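You operate a simulated robot arm through the tools that you are given. There is no shell and no other tool.

Carry out the task below with a simulated robot arm. There is one attempt and no reset: what you move stays moved.

Task
Pile some things up. At the end: the teal panel wiper from the stock bench top is on the panel bench top; the low riser from the stock bench top is on the panel bench top, with the core stub from there on top of it and the red offcut (marked "GLOSS") on top of that; whatever was shut is shut again. Leave all else as you found it, and nothing knocked over.
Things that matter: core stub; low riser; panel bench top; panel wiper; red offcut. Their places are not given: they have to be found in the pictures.

The check looks at the end state, three seconds after you hand in, the way a careful person would. Anything else that was tipped, shoved, dropped, spilled or broken makes it a failure.

Robot
A 6-joint arm with a two-finger parallel gripper, fixed in place. Base frame: the origin is at the foot of the arm, x ahead of it, y to its left, z up; the work surface is at about z = 0.86. Readings come in m, rad, newtons and seconds.
With the tool pointing down near the work surface it reaches from about 0.26 to 0.68 m from the base axis. Its first joint turns from -1.152 to 1.152 rad. Payload 2.9 kg.
Tool frame: the origin (TCP) lies between the finger pads and is the grasp point; the fingertips stand 0.03 m ahead of it; z points along the fingers, y is the line along which they close. Largest opening 0.11 m; finger width 0.02, thickness 0.01; the body of the gripper, 0.048 by 0.112 m, starts 0.055 m behind the TCP.
Orientation is told as [roll, pitch, yaw] about the base's x, y, z axes, in that order, counted from this pose: with the fingers straight down and closing along the base's y, the tool's x points along the base's -x, its y along +y and its z along -z.

Tools
- The arm moves only by the tool drive_tool. Its argument "plan" is a list of rows, each a list of 7 numbers: the finger opening in cm, from 0 to 11, then the shift along the tool's x, y, z in cm, then the turn, a rotation vector about the tool's x, y, z in rad. In form: [[jaw, dx, dy, dz, rx, ry, rz], ...]. A call has 1 to 20 rows; each row shifts and turns the commanded pose from where the row before left it, along the tool's axes as they then stand. Each row takes 0.2 s and may step no farther than 0.05 m and 0.15 rad from the row before; otherwise, or with a gripper value out of range, the whole call is refused. Where a pose cannot be reached the arm comes as near as it can. A force on the tool above 40 N (or 10 N above the force at the start of the call, whichever is more), or a blocked arm, ends the call early, and 0.2 s more pass. The fingers move at their own pace (about 0.108 m/s each) and stop on an object; they squeeze with about 23 N. The grip force told is the motor's: it shows also when the fingers shut on nothing. Time passes only in rows, and 0.2 s behind the last, so rows that do not move let the fingers close. The reply holds the time, the measured pose of the TCP, the force on the tool along the base axes, the opening and the grip force, in the units named above and with some noise, with the torque about the TCP (base axes, N m) and any sound that the robot's microphone picked up.
- Cameras (640 x 400 px; columns grow to the right, rows downward): "scene" is fixed at [0.0852, 0.4479, 1.3732]; the picture's right is [-0.63, -0.78, 0.00], its down [-0.51, 0.42, -0.75] and it looks along [0.58, -0.47, -0.66] (base axes); focal length 272 px, centre (320, 200). "wrist" rides on the gripper at [0.072, 0.017, -0.103] in the tool frame; the picture's right is [-0.23, 0.97, 0.00], its down [-0.76, -0.18, -0.62] and it looks along [-0.61, -0.14, 0.78] (tool axes); focal length 222 px, centre (320, 200).
- get_image(camera): a new picture of that camera. No time passes.
- locate(camera, pixels): there is no depth. For up to 12 entries [column, row, z] of the newest picture of that camera ("zoom" is the newest enlarged one), the place [x, y] in the base frame at which the ray of that pixel passes the height z, good to about 0.002 m. No time passes.
- inspect(camera, box): a new picture of the part [left, top, right, bottom] of that camera's present view, enlarged. No time passes.
- close_job(): hands the job in; it is judged then, once.

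Leave the gripper open and the arm clear of the work at the hand-in unless told otherwise.

The tools are called after ">>>" as a command line: name --pt "numbers of a row" for each row, then --argument value for the rest, lists and objects as JSON in quotes. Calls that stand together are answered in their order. drive_tool: Moves the arm, as the interface text tells. Its arguments: {"type":"object","properties":{"plan":{"type":"array"}},"required":["plan"]} The other tools are called the same way: get_image (camera) takes a picture; locate (camera, pixels) gives the place at which the rays of pixels pass given heights; inspect (camera, box) takes an enlarged picture of a part of a camera's view; close_job () hands the job in.

At the start:

```text
time: 0.0
tool_pos: [0.3988, -0.1015, 1.1564]
ee_rot: [0.0, 0.0, -0.001]
ft_force: [0.6, 0.4, 0.2]
ft_torque: [0.01, -0.03, 0.01]
gripper_width: 0.1101
grasp_force: 0.0
```

scene: 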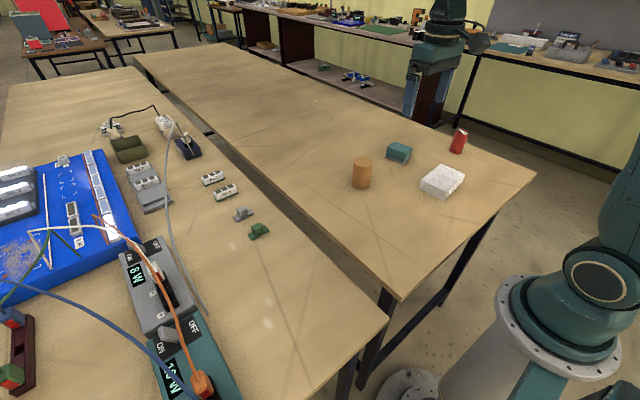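
wrist: 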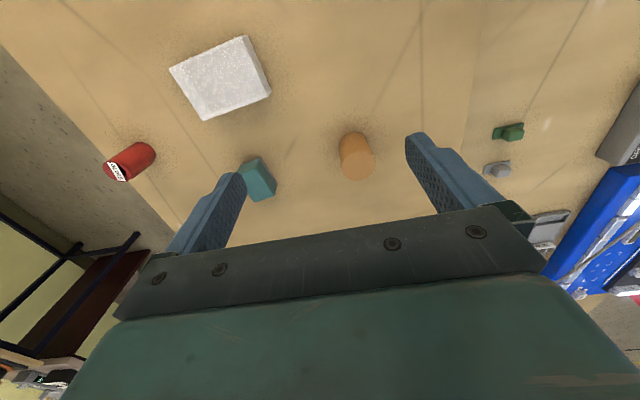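

I see two benches. The right one holds an orange cylinder at (361,172), a teal block at (399,152), a white slab at (442,181) and a red cylinder at (459,141). The left one holds the blue panel. I'll zoom in on both areas before moving.

>>> inspect --camera "scene" --box '[320, 110, 520, 235]'

>>> inspect --camera "wrist" --box '[80, 20, 400, 220]'

>>> inspect --camera "scene" --box '[80, 90, 400, 290]'

>>> inspect --camera "scene" --box '[0, 200, 320, 400]'

```text
3.20 times, centred on (420, 172) of scene
```

zoom: 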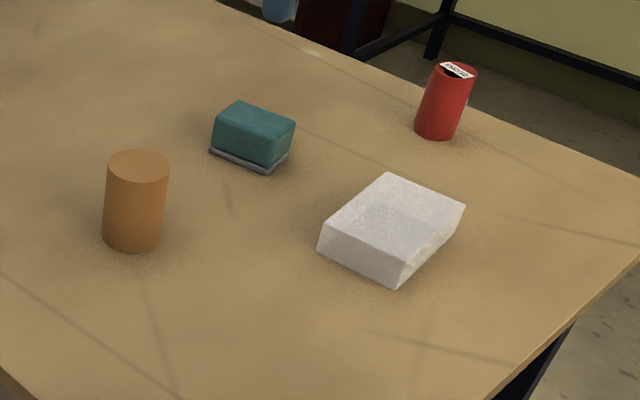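

```text
2.00 times, centred on (240, 120) of wrist
```

zoom: 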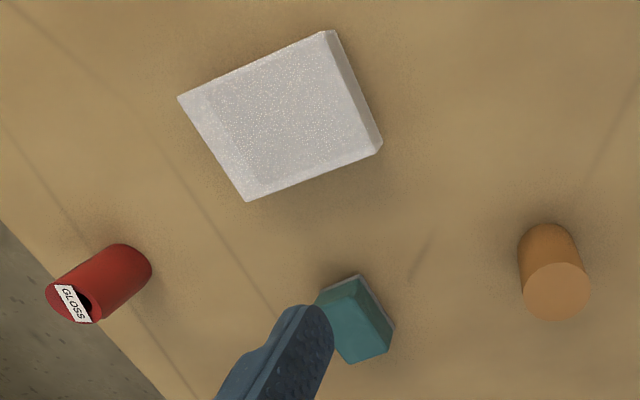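

```text
2.00 times, centred on (240, 190) of scene
```

zoom: 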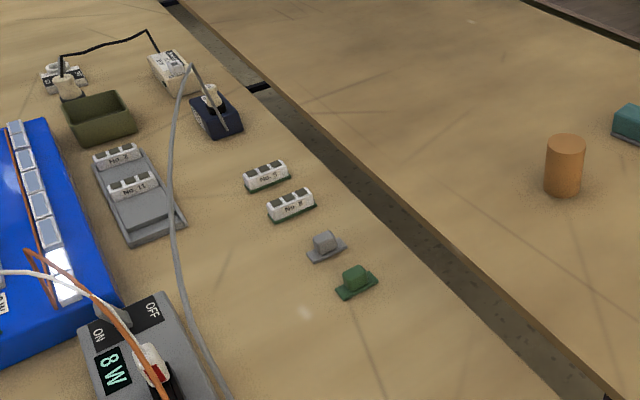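

```text
2.00 times, centred on (160, 300) of scene
```

zoom: 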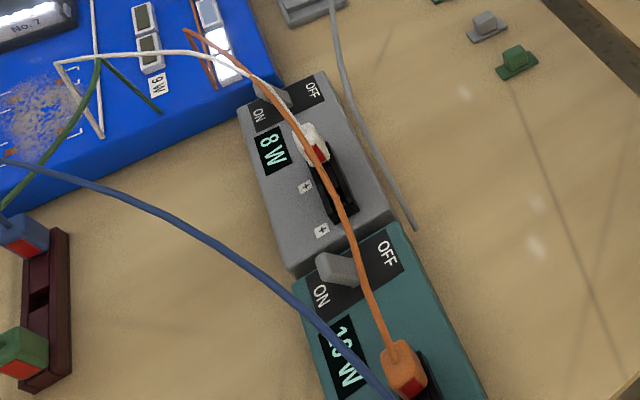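

The teal wiper has a grey underside, the riser is a white slab, the core stub is orange, and the red offcut carries a "GLOSS" label on top. I'll zoom in again on the stock bench so I can locate points in that picture.

>>> inspect --camera "scene" --box '[400, 120, 480, 210]'

>>> inspect --camera "scene" --box '[320, 110, 520, 235]'

```text
4.44 times, centred on (440, 165) of scene
```

zoom: 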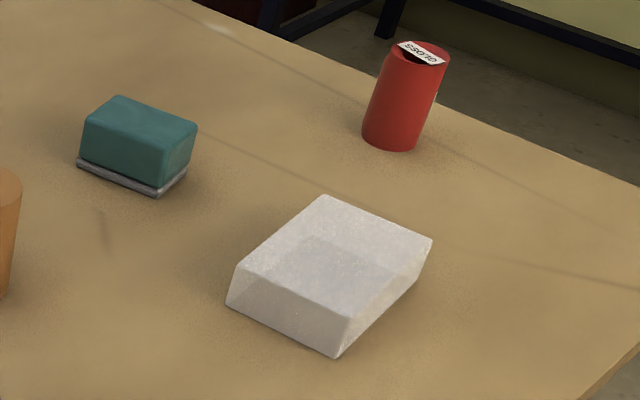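

```text
3.20 times, centred on (420, 172) of scene
```

zoom: 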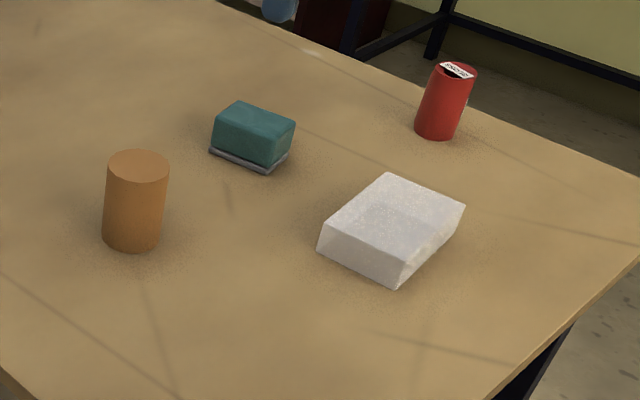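

Now I'll locate base and top points of the four objects in the zoom picture at the table height and at guessed tops.

>>> locate --camera "zoom" --pixels '[[317, 251, 0.86], [397, 289, 0.86], [323, 223, 0.89], [402, 262, 0.89], [466, 206, 0.89], [386, 173, 0.89], [131, 236, 0.86], [138, 163, 0.92], [437, 128, 0.86], [456, 71, 0.92], [209, 152, 0.86], [267, 174, 0.86]]'

>>> locate --camera "wrist" --pixels '[[169, 68, 0.89], [245, 36, 0.89], [202, 121, 0.89], [265, 96, 0.89], [271, 94, 0.86], [350, 140, 0.86], [358, 164, 0.92], [118, 172, 0.92], [148, 152, 0.86], [257, 158, 0.86], [277, 185, 0.86], [239, 167, 0.89]]'

```text
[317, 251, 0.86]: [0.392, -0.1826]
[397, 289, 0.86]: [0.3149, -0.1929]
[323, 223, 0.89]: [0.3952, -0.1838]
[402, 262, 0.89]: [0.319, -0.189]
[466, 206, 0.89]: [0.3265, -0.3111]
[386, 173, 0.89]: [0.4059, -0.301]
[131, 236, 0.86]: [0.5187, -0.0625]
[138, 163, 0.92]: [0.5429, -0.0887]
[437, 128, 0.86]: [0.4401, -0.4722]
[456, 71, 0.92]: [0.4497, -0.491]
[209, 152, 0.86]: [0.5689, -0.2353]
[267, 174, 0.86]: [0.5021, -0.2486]
```

```text
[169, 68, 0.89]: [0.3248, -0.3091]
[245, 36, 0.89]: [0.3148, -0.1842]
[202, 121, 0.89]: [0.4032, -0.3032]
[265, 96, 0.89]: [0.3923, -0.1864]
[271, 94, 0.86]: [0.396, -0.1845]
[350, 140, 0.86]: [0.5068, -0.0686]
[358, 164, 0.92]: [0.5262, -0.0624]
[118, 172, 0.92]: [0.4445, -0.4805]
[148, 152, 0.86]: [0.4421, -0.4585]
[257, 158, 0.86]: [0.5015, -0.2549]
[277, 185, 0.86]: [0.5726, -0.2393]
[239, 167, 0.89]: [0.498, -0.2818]
```

Riser: about 0.077 by 0.12 m with its top at about 0.89, centre near (0.36,-0.246). The stub is near (0.516,-0.063), the red offcut near (0.44,-0.467), and the wiper near (0.53,-0.26). Next I'll locate the free area on the panel bench: its edges, the small knobs, the grey cable and the power units.

>>> locate --camera "scene" --pixels '[[388, 320, 0.86], [212, 146, 0.86], [300, 235, 0.86], [398, 300, 0.86], [243, 216, 0.86], [259, 235, 0.86], [268, 228, 0.86], [206, 314, 0.86], [177, 240, 0.86], [225, 196, 0.86], [240, 380, 0.86], [268, 322, 0.86]]'

>>> inspect --camera "scene" --box '[190, 180, 410, 400]'

```text
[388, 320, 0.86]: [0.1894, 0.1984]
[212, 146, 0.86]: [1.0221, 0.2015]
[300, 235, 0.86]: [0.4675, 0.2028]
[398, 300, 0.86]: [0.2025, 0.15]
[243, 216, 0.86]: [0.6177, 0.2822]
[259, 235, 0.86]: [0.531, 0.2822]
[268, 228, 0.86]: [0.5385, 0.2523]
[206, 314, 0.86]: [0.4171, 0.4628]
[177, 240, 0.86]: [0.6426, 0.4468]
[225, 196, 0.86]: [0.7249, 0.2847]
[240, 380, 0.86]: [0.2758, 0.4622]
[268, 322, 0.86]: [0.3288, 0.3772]
```

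```text
1.82 times, centred on (300, 290) of scene
```

zoom: 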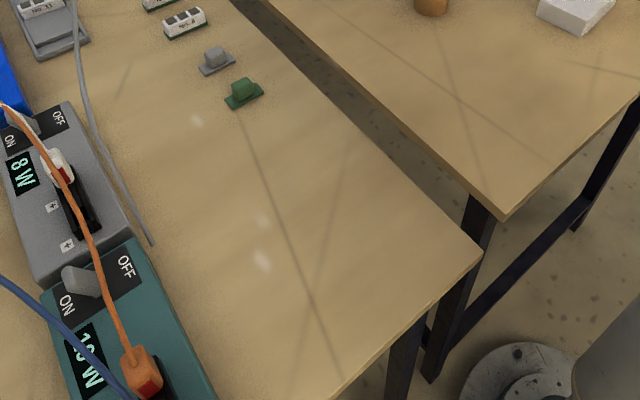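

The free part of the panel bench is about x 0.2–0.5, y 0.21–0.43. The small green knob is near (0.53,0.28) and the grey cable end is near (0.42,0.46), and both have to stay untouched. First I'll move above the teal wiper at about (0.535,-0.26,1.09) for a closer look with the wrist camera.

>>> drive_tool --pt "11 -2.72 -3.16 1.32 0 0 0" --pt "11 -2.72 -3.16 1.32 0 0 0" --pt "11 -2.72 -3.16 1.32 0 0 0" --pt "11 -2.72 -3.16 1.32 0 0 0" --pt "11 -2.72 -3.16 1.32 0 0 0" --pt "11 0 0 0 0 0 0"

>>> get_image --camera "wrist"

```text
time: 1.4
tool_pos: [0.5327, -0.2624, 1.0887]
ee_rot: [-0.002, 0.0, 0.0]
ft_force: [0.1, -0.2, 0.1]
ft_torque: [0.0, 0.01, 0.02]
gripper_width: 0.11
grasp_force: 0.1
```

```text
taken
```

wrist: 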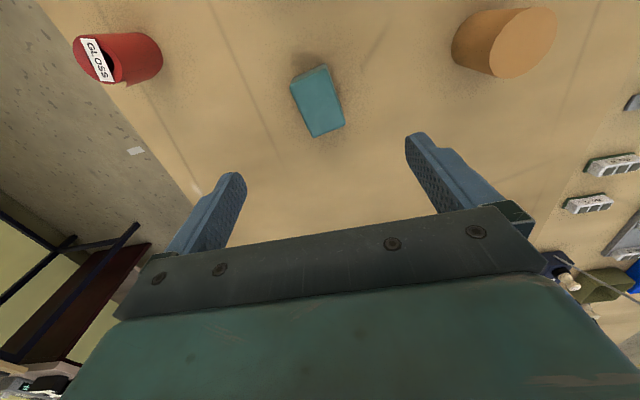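

The wiper now shows near (317,100), between the fingers. I'll zoom in to get its outline.

>>> inspect --camera "wrist" --box '[260, 50, 380, 150]'

```text
4.00 times, centred on (320, 100) of wrist
```

zoom: 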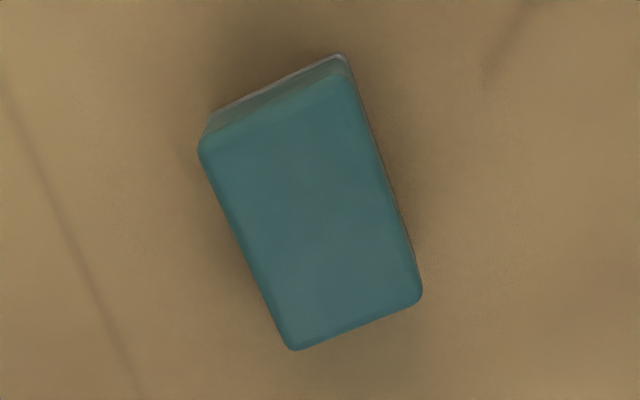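

>>> locate --camera "zoom" --pixels '[[200, 142, 0.895], [345, 75, 0.895], [421, 295, 0.895], [290, 348, 0.895], [315, 215, 0.895], [210, 110, 0.86], [343, 55, 0.86], [315, 215, 0.88]]'

```text
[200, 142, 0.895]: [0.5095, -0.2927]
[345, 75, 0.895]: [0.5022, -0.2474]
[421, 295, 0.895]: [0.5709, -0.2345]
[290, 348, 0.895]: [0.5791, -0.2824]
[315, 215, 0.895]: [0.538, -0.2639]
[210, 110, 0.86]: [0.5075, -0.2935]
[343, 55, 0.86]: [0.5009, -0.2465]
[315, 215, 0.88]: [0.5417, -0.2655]
```

The wiper is about 0.07 × 0.046 × 0.035 m, centred at (0.540,-0.264) and turned about +10°. I'll centre over it, yaw +0.175 (tool rz −0.175), then descend to about z=0.8965 with the jaws open.

>>> drive_tool --pt "11 -0.77 -0.19 0 0 0 0" --pt "11 0 0 0 0 0 -0.0875" --pt "11 0 0 0 0 0 -0.0875" --pt "11 0 0 4 0 0 0" --pt "11 0 0 4 0 0 0" --pt "11 0 0 4 0 0 0" --pt "11 0 0 3.5 0 0 0" --pt "11 0 0 2 0 0 0" --pt "11 0 0 1.7 0 0 0" --pt "11 0 0 0 0 0 0"

>>> get_image --camera "wrist"

>>> get_image --camera "scene"

```text
time: 3.6
tool_pos: [0.5412, -0.2623, 0.8988]
ee_rot: [0.001, 0.001, 0.174]
ft_force: [-0.7, 0.3, 0.1]
ft_torque: [0.01, 0.03, -0.03]
gripper_width: 0.11
grasp_force: 0.1
```

```text
taken
```

wrist: 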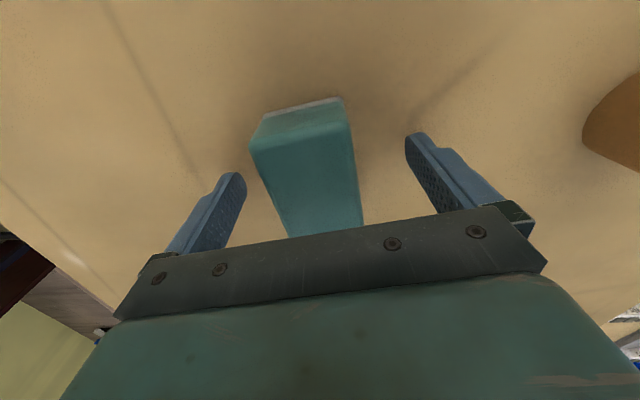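

```text
taken
```

scene: 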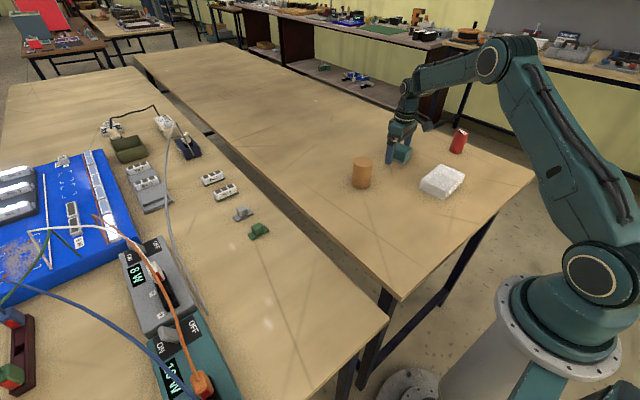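

The wiper sits between the fingers at z≈0.8988. I'll close the jaws and hold for a moment.

>>> drive_tool --pt "5.5 0 -0.15 0 0 0 0" --pt "3 0 0 0 0 0 0" --pt "3 0 0 0 0 0 0" --pt "3 0 0 0 0 0 0"

>>> get_image --camera "wrist"

```text
time: 4.6
tool_pos: [0.5425, -0.2624, 0.8988]
ee_rot: [0.0, -0.001, 0.177]
ft_force: [0.7, 0.1, 2.6]
ft_torque: [0.0, -0.05, -0.01]
gripper_width: 0.0496
grasp_force: 23.0
```

```text
taken
```

wrist: 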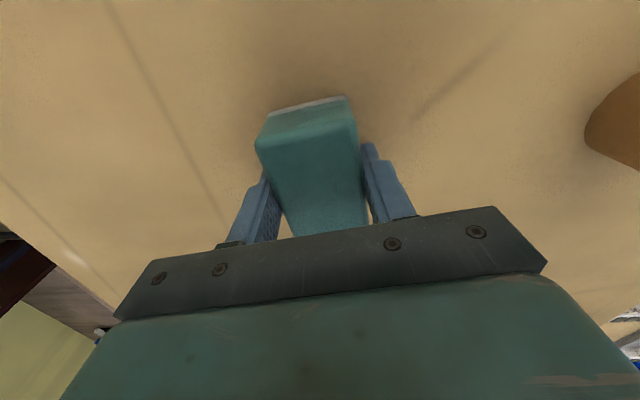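

The wiper is gripped at 0.0496 m wide with 23 N. I'll lift it slowly, then raise it to about z=1.10.

>>> drive_tool --pt "3 0 0 -1 0 0 0" --pt "3 0 0 -2 0 0 0" --pt "3 0 0 -4 0 0 0" --pt "3 0 0 -4 0 0 0" --pt "3 0 0 -4 0 0 0" --pt "3 0 0 -4 0 0 0" --pt "3 0 0 -1 0 0 0"

>>> get_image --camera "wrist"

>>> get_image --camera "scene"

```text
time: 6.2
tool_pos: [0.5427, -0.2628, 1.0996]
ee_rot: [0.001, 0.0, 0.175]
ft_force: [-0.2, 0.0, -0.7]
ft_torque: [0.02, -0.04, 0.01]
gripper_width: 0.0497
grasp_force: 23.3
```

```text
taken
```

wrist: 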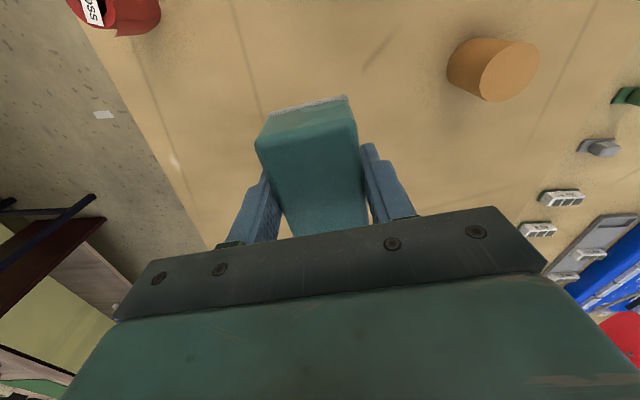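

```text
taken
```

scene: 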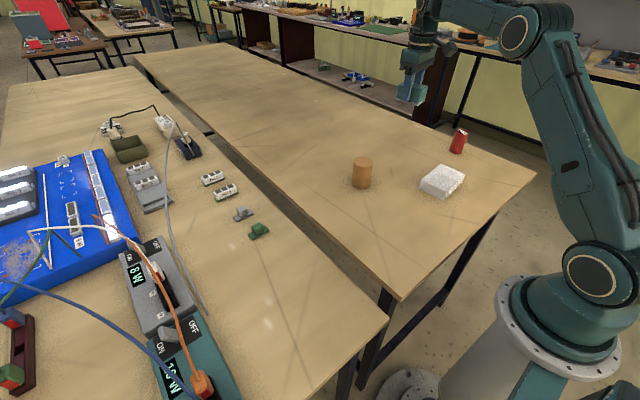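

The wiper is held level. I'll carry it across at z≈1.10 toward the panel bench, stopping near y≈0.28 to look.

>>> drive_tool --pt "3 -0.11 2 0 0 0 0" --pt "3 -0.11 3.8 0 0 0 0" --pt "3 -0.11 3.9 0 0 0 0" --pt "3 -0.11 3.9 0 0 0 0" --pt "3 -0.11 3.9 0 0 0 0" --pt "3 -0.11 3.9 0 0 0 0" --pt "3 -0.11 3.9 0 0 0 0" --pt "3 -0.11 3.9 0 0 0 0" --pt "3 -0.11 3.9 0 0 0 0" --pt "3 -0.11 3.9 0 0 0 0" --pt "3 -0.11 3.9 0 0 0 0" --pt "3 -0.11 3.9 0 0 0 0" --pt "3 -0.11 3.9 0 0 0 0" --pt "3 -0.11 3.9 0 0 0 0" --pt "3 -0.11 2 0 0 0 0"

>>> get_image --camera "wrist"

>>> get_image --camera "scene"

```text
time: 9.4
tool_pos: [0.4645, 0.278, 1.0987]
ee_rot: [-0.001, 0.002, 0.176]
ft_force: [0.3, 0.1, -0.4]
ft_torque: [0.0, -0.01, 0.0]
gripper_width: 0.0497
grasp_force: 22.7
```

```text
taken
```

wrist: 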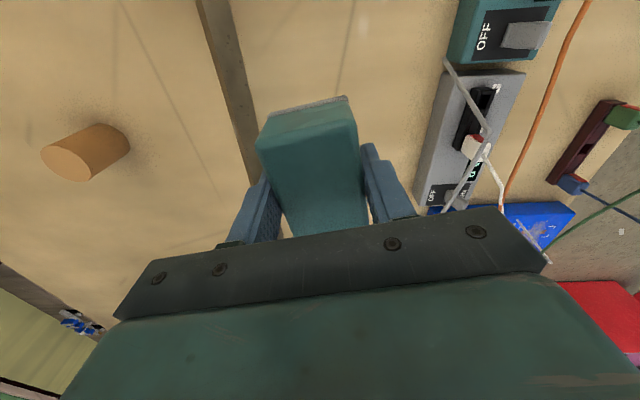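

```text
taken
```

scene: 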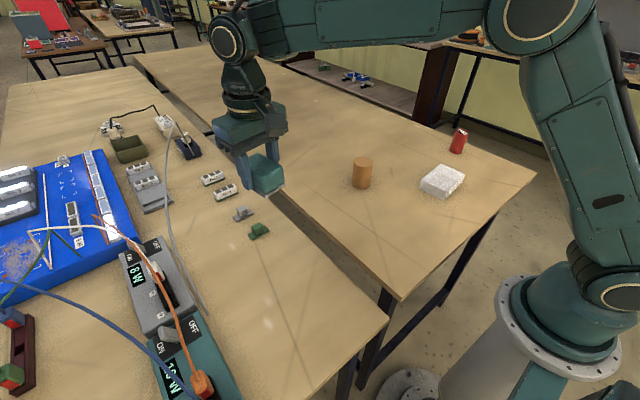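

In the wrist view the grey cable runs from (445,60) via (490,130) to (445,210), next to the grey unit's edge at about (415,205)–(450,75). I'll locate these to confirm how far away they are.

>>> locate --camera "wrist" --pixels '[[445, 60, 0.86], [450, 72, 0.86], [416, 205, 0.86], [490, 130, 0.92], [445, 60, 0.92], [347, 97, 1.075]]'

>>> locate --camera "scene" --pixels '[[206, 314, 0.92], [206, 314, 0.98], [172, 220, 0.95], [198, 293, 0.92], [133, 300, 0.9], [118, 258, 0.9]]'

>>> inspect --camera "wrist" --box '[380, 0, 640, 220]'

```text
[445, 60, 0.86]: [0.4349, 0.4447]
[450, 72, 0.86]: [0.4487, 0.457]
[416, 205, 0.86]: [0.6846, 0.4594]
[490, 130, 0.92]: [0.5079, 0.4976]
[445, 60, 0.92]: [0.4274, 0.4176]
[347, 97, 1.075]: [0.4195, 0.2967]
```

```text
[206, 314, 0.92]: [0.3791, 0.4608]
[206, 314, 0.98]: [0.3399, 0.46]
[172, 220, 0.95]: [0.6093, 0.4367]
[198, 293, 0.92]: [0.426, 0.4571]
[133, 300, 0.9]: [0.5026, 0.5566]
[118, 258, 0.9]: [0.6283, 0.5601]
```

```text
1.82 times, centred on (510, 110) of wrist
```

zoom: 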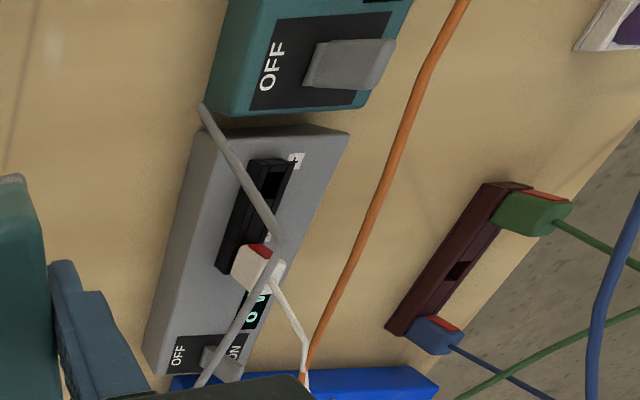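

The cable end triangulates a little below 0.86, so the panel bench top may not be exactly at 0.86. I'll check using the gap edges seen in both cameras.

>>> inspect --camera "wrist" --box '[160, 0, 300, 120]'

>>> inspect --camera "scene" --box '[260, 180, 400, 330]'

```text
3.33 times, centred on (230, 60) of wrist
```

zoom: 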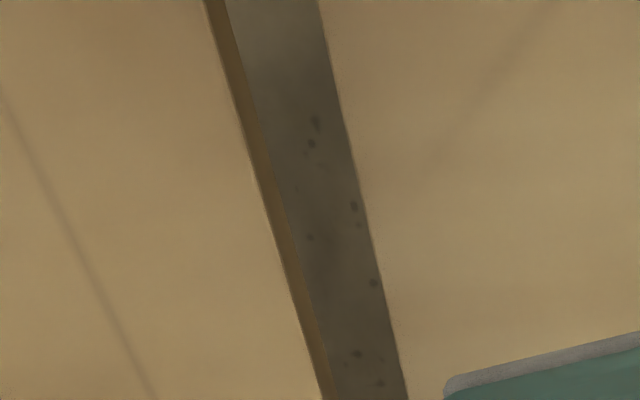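

```text
2.67 times, centred on (330, 255) of scene
```

zoom: 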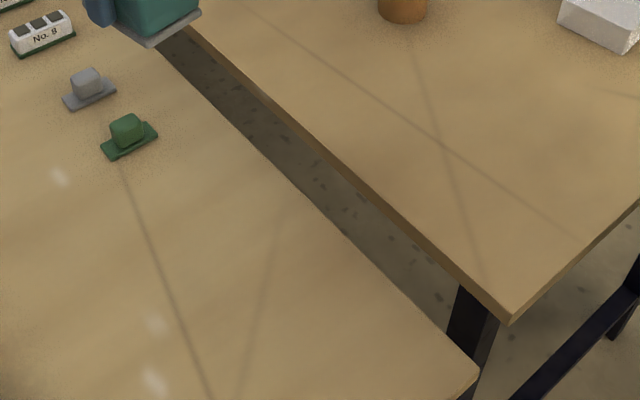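

>>> locate --camera "wrist" --pixels '[[230, 1, 0.86], [256.4, 119, 0.86], [230, 1, 0.83], [256.4, 119, 0.83], [195.2, 1, 0.86], [230.6, 119, 0.86], [195.2, 1, 0.83], [230.6, 119, 0.83]]'

>>> locate --camera "zoom" --pixels '[[458, 349, 0.86], [270, 160, 0.86], [458, 349, 0.83], [270, 160, 0.83], [500, 313, 0.86], [320, 150, 0.86], [500, 313, 0.83], [320, 150, 0.83]]'

```text
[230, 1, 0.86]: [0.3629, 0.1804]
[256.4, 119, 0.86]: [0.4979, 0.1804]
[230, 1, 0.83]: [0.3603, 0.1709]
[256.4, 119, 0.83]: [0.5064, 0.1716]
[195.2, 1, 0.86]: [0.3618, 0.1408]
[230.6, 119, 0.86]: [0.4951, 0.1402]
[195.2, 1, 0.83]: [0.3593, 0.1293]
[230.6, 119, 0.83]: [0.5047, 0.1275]
```

```text
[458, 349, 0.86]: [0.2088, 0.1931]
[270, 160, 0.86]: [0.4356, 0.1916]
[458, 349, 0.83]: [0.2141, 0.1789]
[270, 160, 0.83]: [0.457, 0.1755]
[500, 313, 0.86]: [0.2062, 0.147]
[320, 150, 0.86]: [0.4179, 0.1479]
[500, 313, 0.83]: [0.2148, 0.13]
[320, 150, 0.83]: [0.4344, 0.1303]
```

The comparison suggests the panel bench may be somewhat lower than 0.86, so I'll find it by touch. I'll shift 7.8 cm along tool y to about (0.45,0.355) and descend to z≈0.915.

>>> drive_tool --pt "3 0 3.9 0 0 0 0" --pt "3 0.07 3.9 0 0 0 0" --pt "3 0 0 4 0 0 0" --pt "3 0 0 4 0 0 0" --pt "3 0 0 4 0 0 0" --pt "3 0 0 4 0 0 0" --pt "3 0 0 2.2 0 0 0" --pt "3 0 0 0 0 0 0"

>>> get_image --camera "wrist"

>>> inspect --camera "scene" --box '[180, 180, 340, 340]'

```text
time: 11.2
tool_pos: [0.4494, 0.3559, 0.9154]
ee_rot: [0.001, -0.001, 0.174]
ft_force: [-0.8, -0.2, -0.4]
ft_torque: [0.0, 0.03, -0.01]
gripper_width: 0.0495
grasp_force: 22.8
```

```text
taken
```

wrist: 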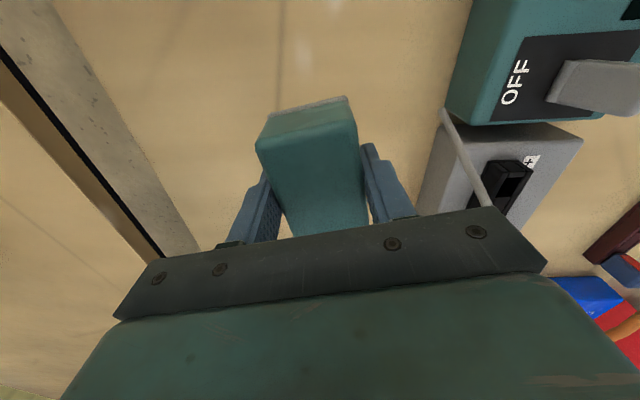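

```text
2.50 times, centred on (260, 260) of scene
```

zoom: 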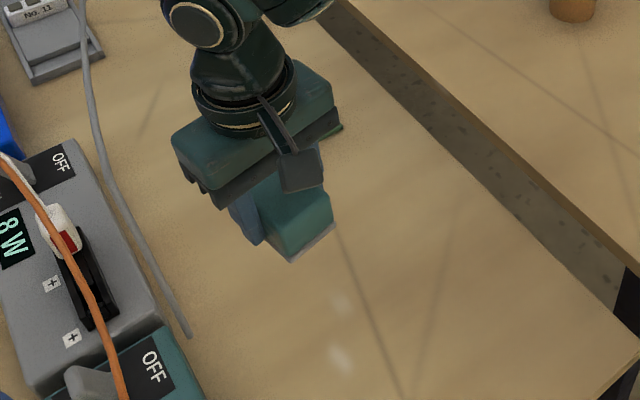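

I'm over the target at z=0.915 with no contact yet. I'll triangulate the cable end at (443,111) again and then descend in small steps.

>>> locate --camera "wrist" --pixels '[[443, 111, 0.83], [443, 111, 0.86], [443, 111, 0.89], [447, 118, 0.86]]'

>>> drive_tool --pt "3 0 0 0.5 0 0 0" --pt "3 0 0 0.4 0 0 0" --pt "3 0 0 0.3 0 0 0"

```text
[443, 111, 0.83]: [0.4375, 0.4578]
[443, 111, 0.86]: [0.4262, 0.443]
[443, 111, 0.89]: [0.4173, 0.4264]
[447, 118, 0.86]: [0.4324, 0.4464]
```

```text
time: 12.0
tool_pos: [0.4492, 0.3541, 0.9039]
ee_rot: [-0.001, 0.002, 0.174]
ft_force: [-0.2, -0.5, -0.6]
ft_torque: [-0.01, 0.04, -0.02]
gripper_width: 0.0497
grasp_force: 23.5
```

No contact at 0.904, so I'll continue in small steps.

>>> drive_tool --pt "3 0 0 0.3 0 0 0" --pt "3 0 0 0.3 0 0 0"

```text
time: 12.6
tool_pos: [0.4486, 0.3549, 0.8989]
ee_rot: [-0.001, 0.002, 0.175]
ft_force: [0.3, -0.9, -0.7]
ft_torque: [-0.03, 0.01, 0.02]
gripper_width: 0.0497
grasp_force: 23.3
```

>>> drive_tool --pt "3 0 0 0.3 0 0 0" --pt "3 0 0 0.2 0 0 0"

>>> inspect --camera "scene" --box '[220, 200, 320, 300]'

```text
time: 13.2
tool_pos: [0.4503, 0.3532, 0.8935]
ee_rot: [0.0, -0.001, 0.174]
ft_force: [0.1, -0.4, -1.0]
ft_torque: [0.02, 0.0, -0.01]
gripper_width: 0.0497
grasp_force: 23.1
```

```text
4.00 times, centred on (270, 250) of scene
```

zoom: 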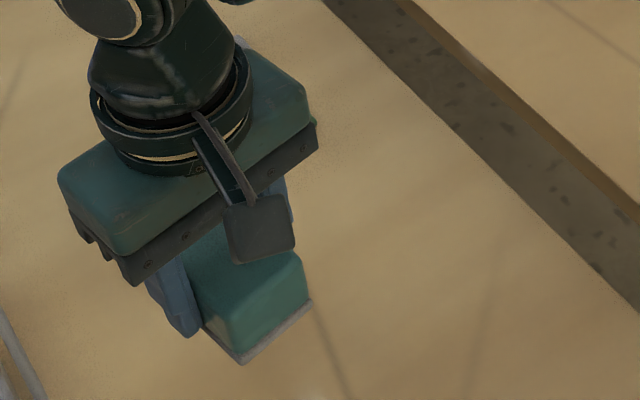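

There is still no contact and no contact shadow. The panel bench really is lower, so I'll keep stepping down.

>>> drive_tool --pt "3 0 0 0.4 0 0 0" --pt "3 0 0 0.3 0 0 0"

```text
time: 13.8
tool_pos: [0.4496, 0.353, 0.8859]
ee_rot: [-0.001, 0.001, 0.177]
ft_force: [-0.2, 0.1, 0.6]
ft_torque: [-0.04, -0.01, 0.0]
gripper_width: 0.0496
grasp_force: 23.2
```

>>> drive_tool --pt "3 0 0 0.3 0 0 0" --pt "3 0 0 0.3 0 0 0"

>>> inspect --camera "scene" --box '[220, 200, 320, 300]'

```text
time: 14.4
tool_pos: [0.45, 0.3538, 0.8796]
ee_rot: [0.001, -0.002, 0.175]
ft_force: [-0.6, -0.1, -1.2]
ft_torque: [0.01, 0.0, 0.01]
gripper_width: 0.0495
grasp_force: 22.9
```

```text
4.00 times, centred on (270, 250) of scene
```

zoom: 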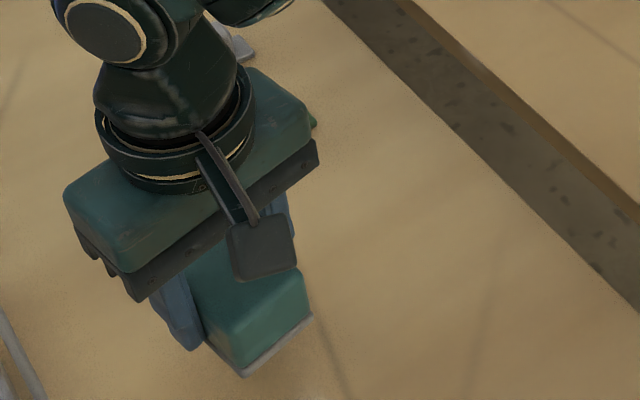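

>>> drive_tool --pt "3 0 0 0.3 0 0 0" --pt "3 0 0 0.3 0 0 0"

```text
time: 15.0
tool_pos: [0.4498, 0.3533, 0.8723]
ee_rot: [0.0, -0.001, 0.173]
ft_force: [-0.7, 1.4, -0.4]
ft_torque: [0.03, -0.02, 0.01]
gripper_width: 0.0495
grasp_force: 23.1
```

>>> drive_tool --pt "3 0 0 0.25 0 0 0" --pt "3 0 0 0.2 0 0 0"

>>> inspect --camera "scene" --box '[220, 200, 320, 300]'

>>> inspect --camera "wrist" --box '[220, 60, 460, 210]'

```text
time: 15.6
tool_pos: [0.4491, 0.3539, 0.8699]
ee_rot: [0.001, 0.001, 0.174]
ft_force: [0.6, 0.0, -1.5]
ft_torque: [0.01, -0.01, -0.02]
gripper_width: 0.0498
grasp_force: 22.6
```

```text
4.00 times, centred on (270, 250) of scene
```

zoom: 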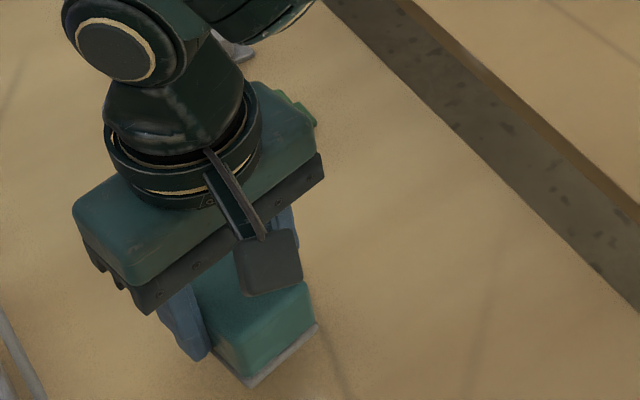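

```text
2.67 times, centred on (340, 135) of wrist
```

zoom: 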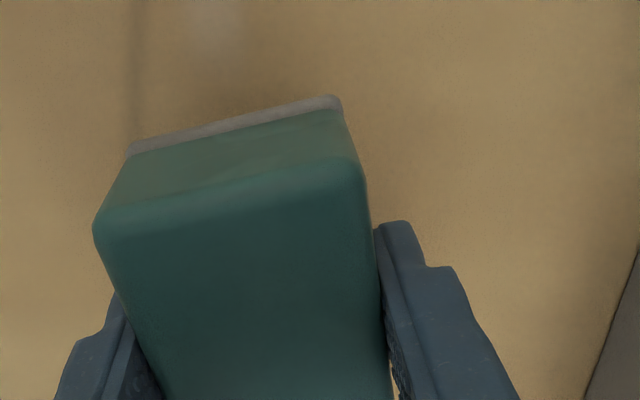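

A faint contact shadow is appearing. I'll continue in 2 mm steps.

>>> drive_tool --pt "3 0 0 0.2 0 0 0" --pt "3 0 0 0.2 0 0 0"

```text
time: 16.2
tool_pos: [0.449, 0.3554, 0.8647]
ee_rot: [-0.001, 0.001, 0.173]
ft_force: [0.7, -0.5, -0.7]
ft_torque: [0.01, 0.06, 0.03]
gripper_width: 0.0494
grasp_force: 23.2
```

>>> drive_tool --pt "3 0 0 0.2 0 0 0" --pt "3 0 0 0.2 0 0 0"

>>> inspect --camera "wrist" --box '[220, 60, 460, 210]'

```text
time: 16.8
tool_pos: [0.4483, 0.3543, 0.8618]
ee_rot: [-0.001, 0.0, 0.174]
ft_force: [0.3, 0.3, -0.5]
ft_torque: [-0.02, -0.03, -0.01]
gripper_width: 0.0495
grasp_force: 23.1
```

```text
2.67 times, centred on (340, 135) of wrist
```

zoom: 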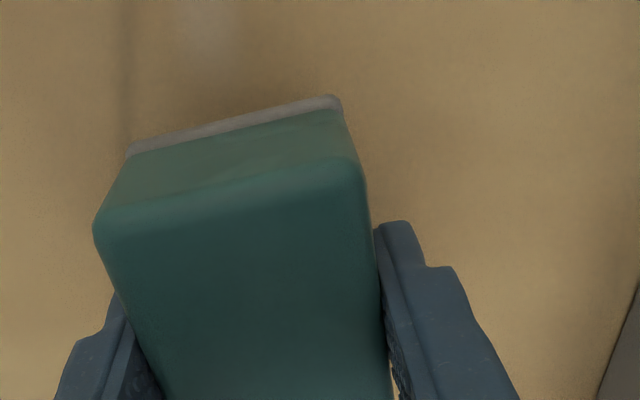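

>>> drive_tool --pt "3 0 0 0.2 0 0 0" --pt "3 0 0 0.2 0 0 0"

```text
time: 17.4
tool_pos: [0.4489, 0.3539, 0.8572]
ee_rot: [0.0, 0.001, 0.175]
ft_force: [-0.1, -0.2, -1.3]
ft_torque: [-0.02, -0.02, -0.03]
gripper_width: 0.0496
grasp_force: 22.3
```

>>> drive_tool --pt "3 0 0 0.2 0 0 0" --pt "3 0 0 0.2 0 0 0"

>>> inspect --camera "wrist" --box '[220, 60, 460, 210]'

>>> inspect --camera "scene" --box '[220, 200, 320, 300]'

```text
time: 18.0
tool_pos: [0.4489, 0.3546, 0.8534]
ee_rot: [0.0, 0.0, 0.173]
ft_force: [0.3, 0.9, -0.5]
ft_torque: [-0.01, 0.02, -0.01]
gripper_width: 0.0497
grasp_force: 22.6
```

```text
2.67 times, centred on (340, 135) of wrist
```

zoom: 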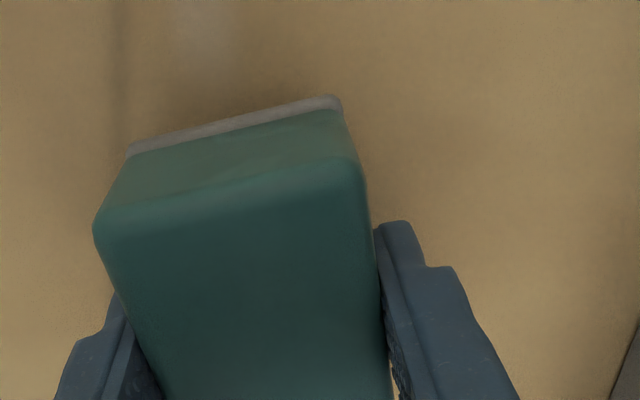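

```text
4.00 times, centred on (270, 250) of scene
```

zoom: 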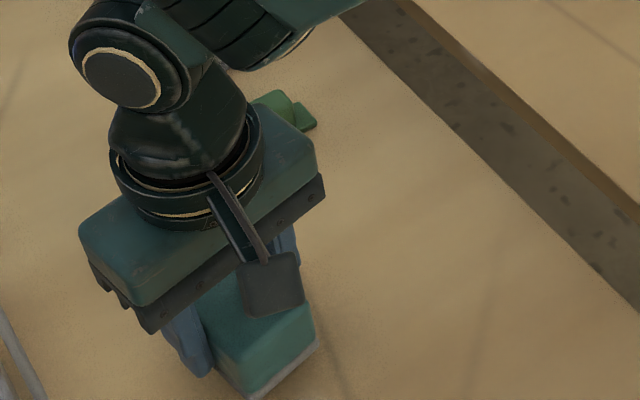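

No contact yet. I'll continue with three 2 mm steps per call.

>>> drive_tool --pt "3 0 0 0.2 0 0 0" --pt "3 0 0 0.2 0 0 0" --pt "3 0 0 0.2 0 0 0"

```text
time: 18.8
tool_pos: [0.4508, 0.3541, 0.848]
ee_rot: [-0.001, 0.001, 0.176]
ft_force: [0.4, 0.8, -1.4]
ft_torque: [0.01, -0.02, 0.01]
gripper_width: 0.0499
grasp_force: 22.8
```

>>> drive_tool --pt "3 0 0 0.2 0 0 0" --pt "3 0 0 0.2 0 0 0" --pt "3 0 0 0.2 0 0 0"

>>> get_image --camera "wrist"

>>> get_image --camera "scene"

```text
time: 19.6
tool_pos: [0.4492, 0.3543, 0.8404]
ee_rot: [0.001, 0.001, 0.175]
ft_force: [0.4, 0.2, -0.9]
ft_torque: [-0.02, 0.0, -0.03]
gripper_width: 0.0495
grasp_force: 23.1
```

```text
taken
```

wrist: 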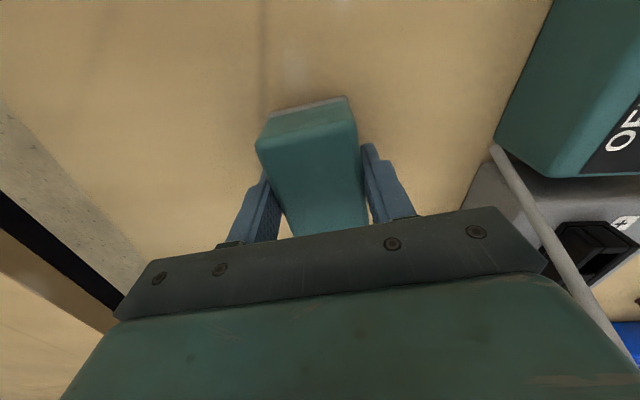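

```text
taken
```

scene: 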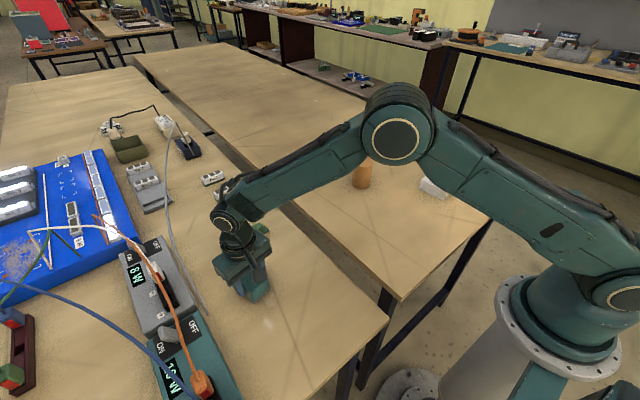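

I'll triangulate again using the cable end, now at (496,147) in the wrist view, and the panel bench edge.

>>> locate --camera "wrist" --pixels '[[495, 147, 0.78], [495, 147, 0.8], [495, 147, 0.82], [495, 147, 0.84], [100, 210, 0.8], [100, 210, 0.84]]'

>>> locate --camera "scene" --pixels '[[206, 314, 0.78], [206, 314, 0.8], [206, 314, 0.82], [206, 314, 0.84], [388, 319, 0.8], [300, 233, 0.8]]'

>>> inspect --camera "scene" --box '[190, 240, 290, 330]'

>>> inspect --camera "wrist" --box '[220, 60, 460, 210]'

```text
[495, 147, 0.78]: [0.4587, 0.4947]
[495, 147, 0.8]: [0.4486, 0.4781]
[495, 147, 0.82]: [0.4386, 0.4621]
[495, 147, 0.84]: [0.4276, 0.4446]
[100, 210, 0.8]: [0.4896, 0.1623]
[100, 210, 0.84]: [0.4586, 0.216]
```

```text
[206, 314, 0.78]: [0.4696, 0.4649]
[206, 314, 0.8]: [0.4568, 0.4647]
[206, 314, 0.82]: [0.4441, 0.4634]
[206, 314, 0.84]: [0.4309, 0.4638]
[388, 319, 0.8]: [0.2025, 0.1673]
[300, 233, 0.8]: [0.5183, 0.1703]
```

```text
4.44 times, centred on (240, 285) of scene
```

zoom: 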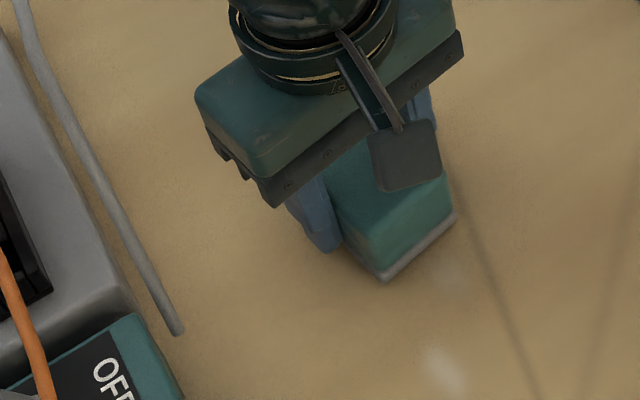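

```text
2.67 times, centred on (340, 135) of wrist
```

zoom: 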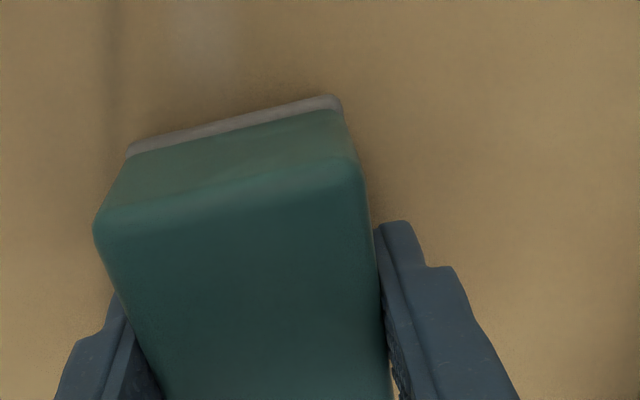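

Both cues put the panel bench top at about 0.80–0.807, so contact is imminent. I'll continue in 2 mm steps.

>>> drive_tool --pt "3 0 0 0.15 0 0 0" --pt "3 0 0 0.15 0 0 0"

```text
time: 20.2
tool_pos: [0.4497, 0.3536, 0.838]
ee_rot: [0.0, -0.001, 0.175]
ft_force: [-0.4, -1.5, -1.1]
ft_torque: [-0.03, -0.02, -0.02]
gripper_width: 0.0497
grasp_force: 23.3
```

>>> drive_tool --pt "3 0 0 0.15 0 0 0" --pt "3 0 0 0.15 0 0 0"

```text
time: 20.8
tool_pos: [0.4488, 0.3539, 0.837]
ee_rot: [0.002, -0.001, 0.174]
ft_force: [-7.4, -6.3, 26.8]
ft_torque: [-0.33, 0.5, 0.03]
gripper_width: 0.0496
grasp_force: 22.6
```

Contact: 27 N upward at z=0.837, so the panel bench top is at about 0.798–0.80. I'll back off 1.5 mm to relieve the press, then open the jaws moderately.

>>> drive_tool --pt "3 0 0 -0.15 0 0 0" --pt "3 0 0 0 0 0 0"

```text
time: 21.4
tool_pos: [0.449, 0.3534, 0.8383]
ee_rot: [0.001, -0.005, 0.174]
ft_force: [-2.7, -1.3, 26.6]
ft_torque: [-0.22, 0.46, -0.08]
gripper_width: 0.0495
grasp_force: 22.5
```

>>> drive_tool --pt "3 0 0 -0.1 0 0 0" --pt "3 0 0 0 0 0 0"

```text
time: 22.0
tool_pos: [0.4496, 0.3544, 0.8371]
ee_rot: [0.002, -0.004, 0.176]
ft_force: [3.6, 3.8, 17.6]
ft_torque: [0.05, 0.0, 0.01]
gripper_width: 0.0495
grasp_force: 23.1
```

The load is falling and the torque is near zero, so the wiper is sitting flat. I'll relieve another 0.7 mm and then open to 7.5 cm.

>>> drive_tool --pt "3 0 0 -0.07 0 0 0" --pt "3 0 0 0 0 0 0" --pt "5.5 0 0 0 0 0 0" --pt "7.5 0 0 0 0 0 0" --pt "7.5 0 0 0 0 0 0"

>>> get_image --camera "wrist"

```text
time: 23.2
tool_pos: [0.4501, 0.3535, 0.8369]
ee_rot: [0.0, 0.001, 0.174]
ft_force: [0.0, 0.4, 1.0]
ft_torque: [0.01, 0.02, -0.04]
gripper_width: 0.075
grasp_force: 0.1
```

```text
taken
```

wrist: 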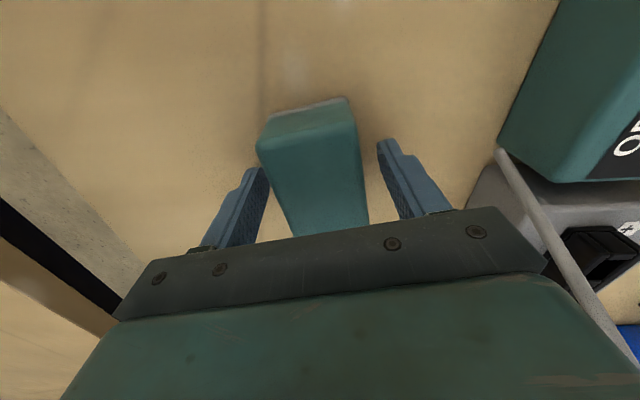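

The wiper is released and standing on the panel bench, which is about 6.2 cm lower than the stock bench. I'll lift straight up and travel to above the riser.

>>> drive_tool --pt "7.5 0 0 -2 0 0 0" --pt "7.5 0 0 -4.5 0 0 0" --pt "11 0 0 -4.9 0 0 0" --pt "11 0 0 -4.9 0 0 0" --pt "11 0 0 -4.9 0 0 0" --pt "11 0 0 -4.8 0 0 0" --pt "11 1.379 -4.105 0 0 0 0" --pt "11 1.379 -4.105 0 0 0 0" --pt "11 1.379 -4.105 0 0 0 0" --pt "11 1.379 -4.105 0 0 0 0" --pt "11 1.379 -4.105 0 0 0 0" --pt "11 1.379 -4.105 0 0 0 0" --pt "11 1.379 -4.105 0 0 0 0" --pt "11 1.379 -4.105 0 0 0 0" --pt "11 1.379 -4.105 0 0 0 0" --pt "11 1.379 -4.105 0 0 0 0" --pt "11 1.379 -4.105 0 0 0 0" --pt "11 1.379 -4.105 0 0 0 0" --pt "11 1.379 -4.105 0 0 0 0" --pt "11 1.379 -4.105 0 0 0 0"

>>> get_image --camera "scene"

```text
time: 27.4
tool_pos: [0.36, -0.2467, 1.1008]
ee_rot: [-0.002, 0.0, 0.176]
ft_force: [-0.2, -0.1, -0.1]
ft_torque: [0.03, -0.01, -0.03]
gripper_width: 0.1101
grasp_force: 0.1
```

```text
taken
```

scene: 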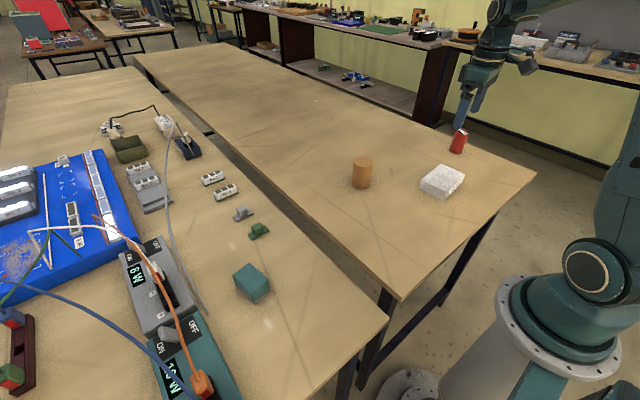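

The wiper stands cleanly on the panel bench at (252,282). Now I'll yaw to −1.492 rad (tool rz +1.667) above the riser.

>>> drive_tool --pt "11 0 0 0 0 0 0.139" --pt "11 0 0 0 0 0 0.139" --pt "11 0 0 0 0 0 0.139" --pt "11 0 0 0 0 0 0.139" --pt "11 0 0 0 0 0 0.139" --pt "11 0 0 0 0 0 0.139" --pt "11 0 0 0 0 0 0.139" --pt "11 0 0 0 0 0 0.139" --pt "11 0 0 0 0 0 0.139" --pt "11 0 0 0 0 0 0.139" --pt "11 0 0 0 0 0 0.139" --pt "11 0 0 0 0 0 0.139" --pt "11 0 0 0 0 0 0"

>>> get_image --camera "wrist"

>>> inspect --camera "wrist" --box '[220, 20, 420, 145]'

```text
time: 30.2
tool_pos: [0.3601, -0.2453, 1.098]
ee_rot: [-0.001, 0.001, -1.494]
ft_force: [-0.4, -0.7, 0.1]
ft_torque: [0.02, 0.01, 0.01]
gripper_width: 0.1097
grasp_force: 0.0
```

```text
taken
```

wrist: 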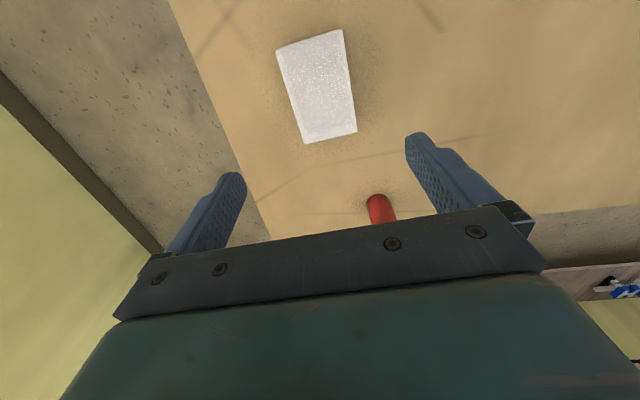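

```text
3.20 times, centred on (320, 82) of wrist
```

zoom: 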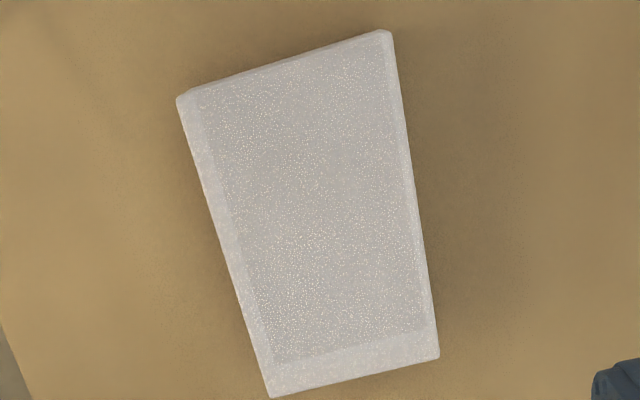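

>>> locate --camera "zoom" --pixels '[[178, 102, 0.89], [389, 31, 0.89], [439, 357, 0.89], [271, 396, 0.89], [310, 215, 0.89], [225, 250, 0.89], [412, 190, 0.89]]'

```text
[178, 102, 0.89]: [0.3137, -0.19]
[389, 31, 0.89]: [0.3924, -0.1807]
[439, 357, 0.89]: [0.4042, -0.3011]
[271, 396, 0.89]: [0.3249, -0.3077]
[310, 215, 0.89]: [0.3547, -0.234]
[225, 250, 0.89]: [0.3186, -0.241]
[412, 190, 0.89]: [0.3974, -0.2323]
```

The riser is centred at (0.3588,-0.2449) and about 0.0795 m wide, with its short axis at 5.6°. I'll trim position and yaw, then descend to TCP z≈0.8955.

>>> drive_tool --pt "11 0.05 -0.13 0 0 0 -0.019" --pt "11 0 0 4 0 0 0" --pt "11 0 0 4 0 0 0" --pt "11 0 0 4 0 0 0" --pt "11 0 0 4 0 0 0" --pt "11 0 0 2.4 0 0 0" --pt "11 0 0 1.2 0 0 0" --pt "11 0 0 0.7 0 0 0" --pt "11 0 0 0 0 0 0"

>>> get_image --camera "wrist"

>>> inspect --camera "scene" --box '[360, 110, 520, 235]'

```text
time: 32.2
tool_pos: [0.3574, -0.2452, 0.8957]
ee_rot: [-0.001, -0.001, -1.472]
ft_force: [0.7, 1.3, 0.0]
ft_torque: [0.0, 0.02, -0.03]
gripper_width: 0.1102
grasp_force: 0.1
```

```text
taken
```

wrist: 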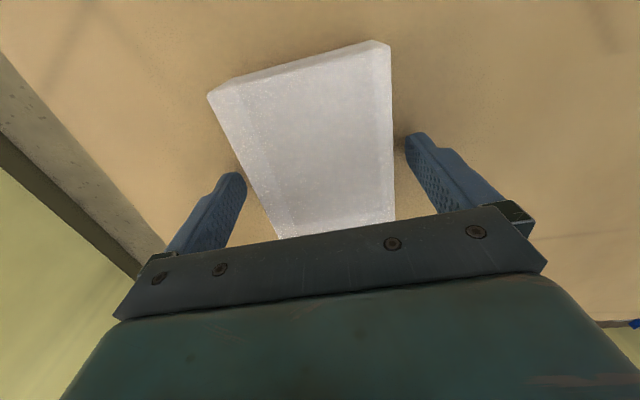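

```text
3.20 times, centred on (440, 172) of scene
```

zoom: 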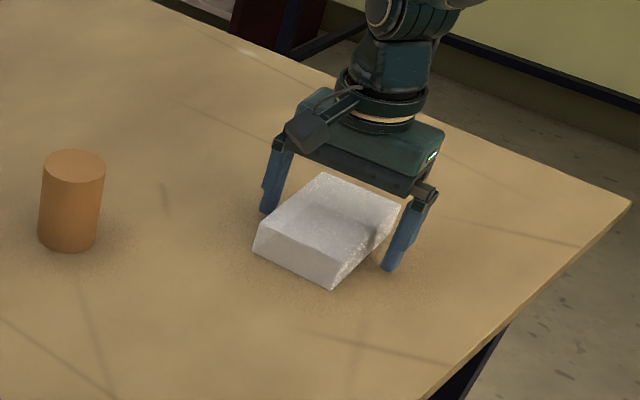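

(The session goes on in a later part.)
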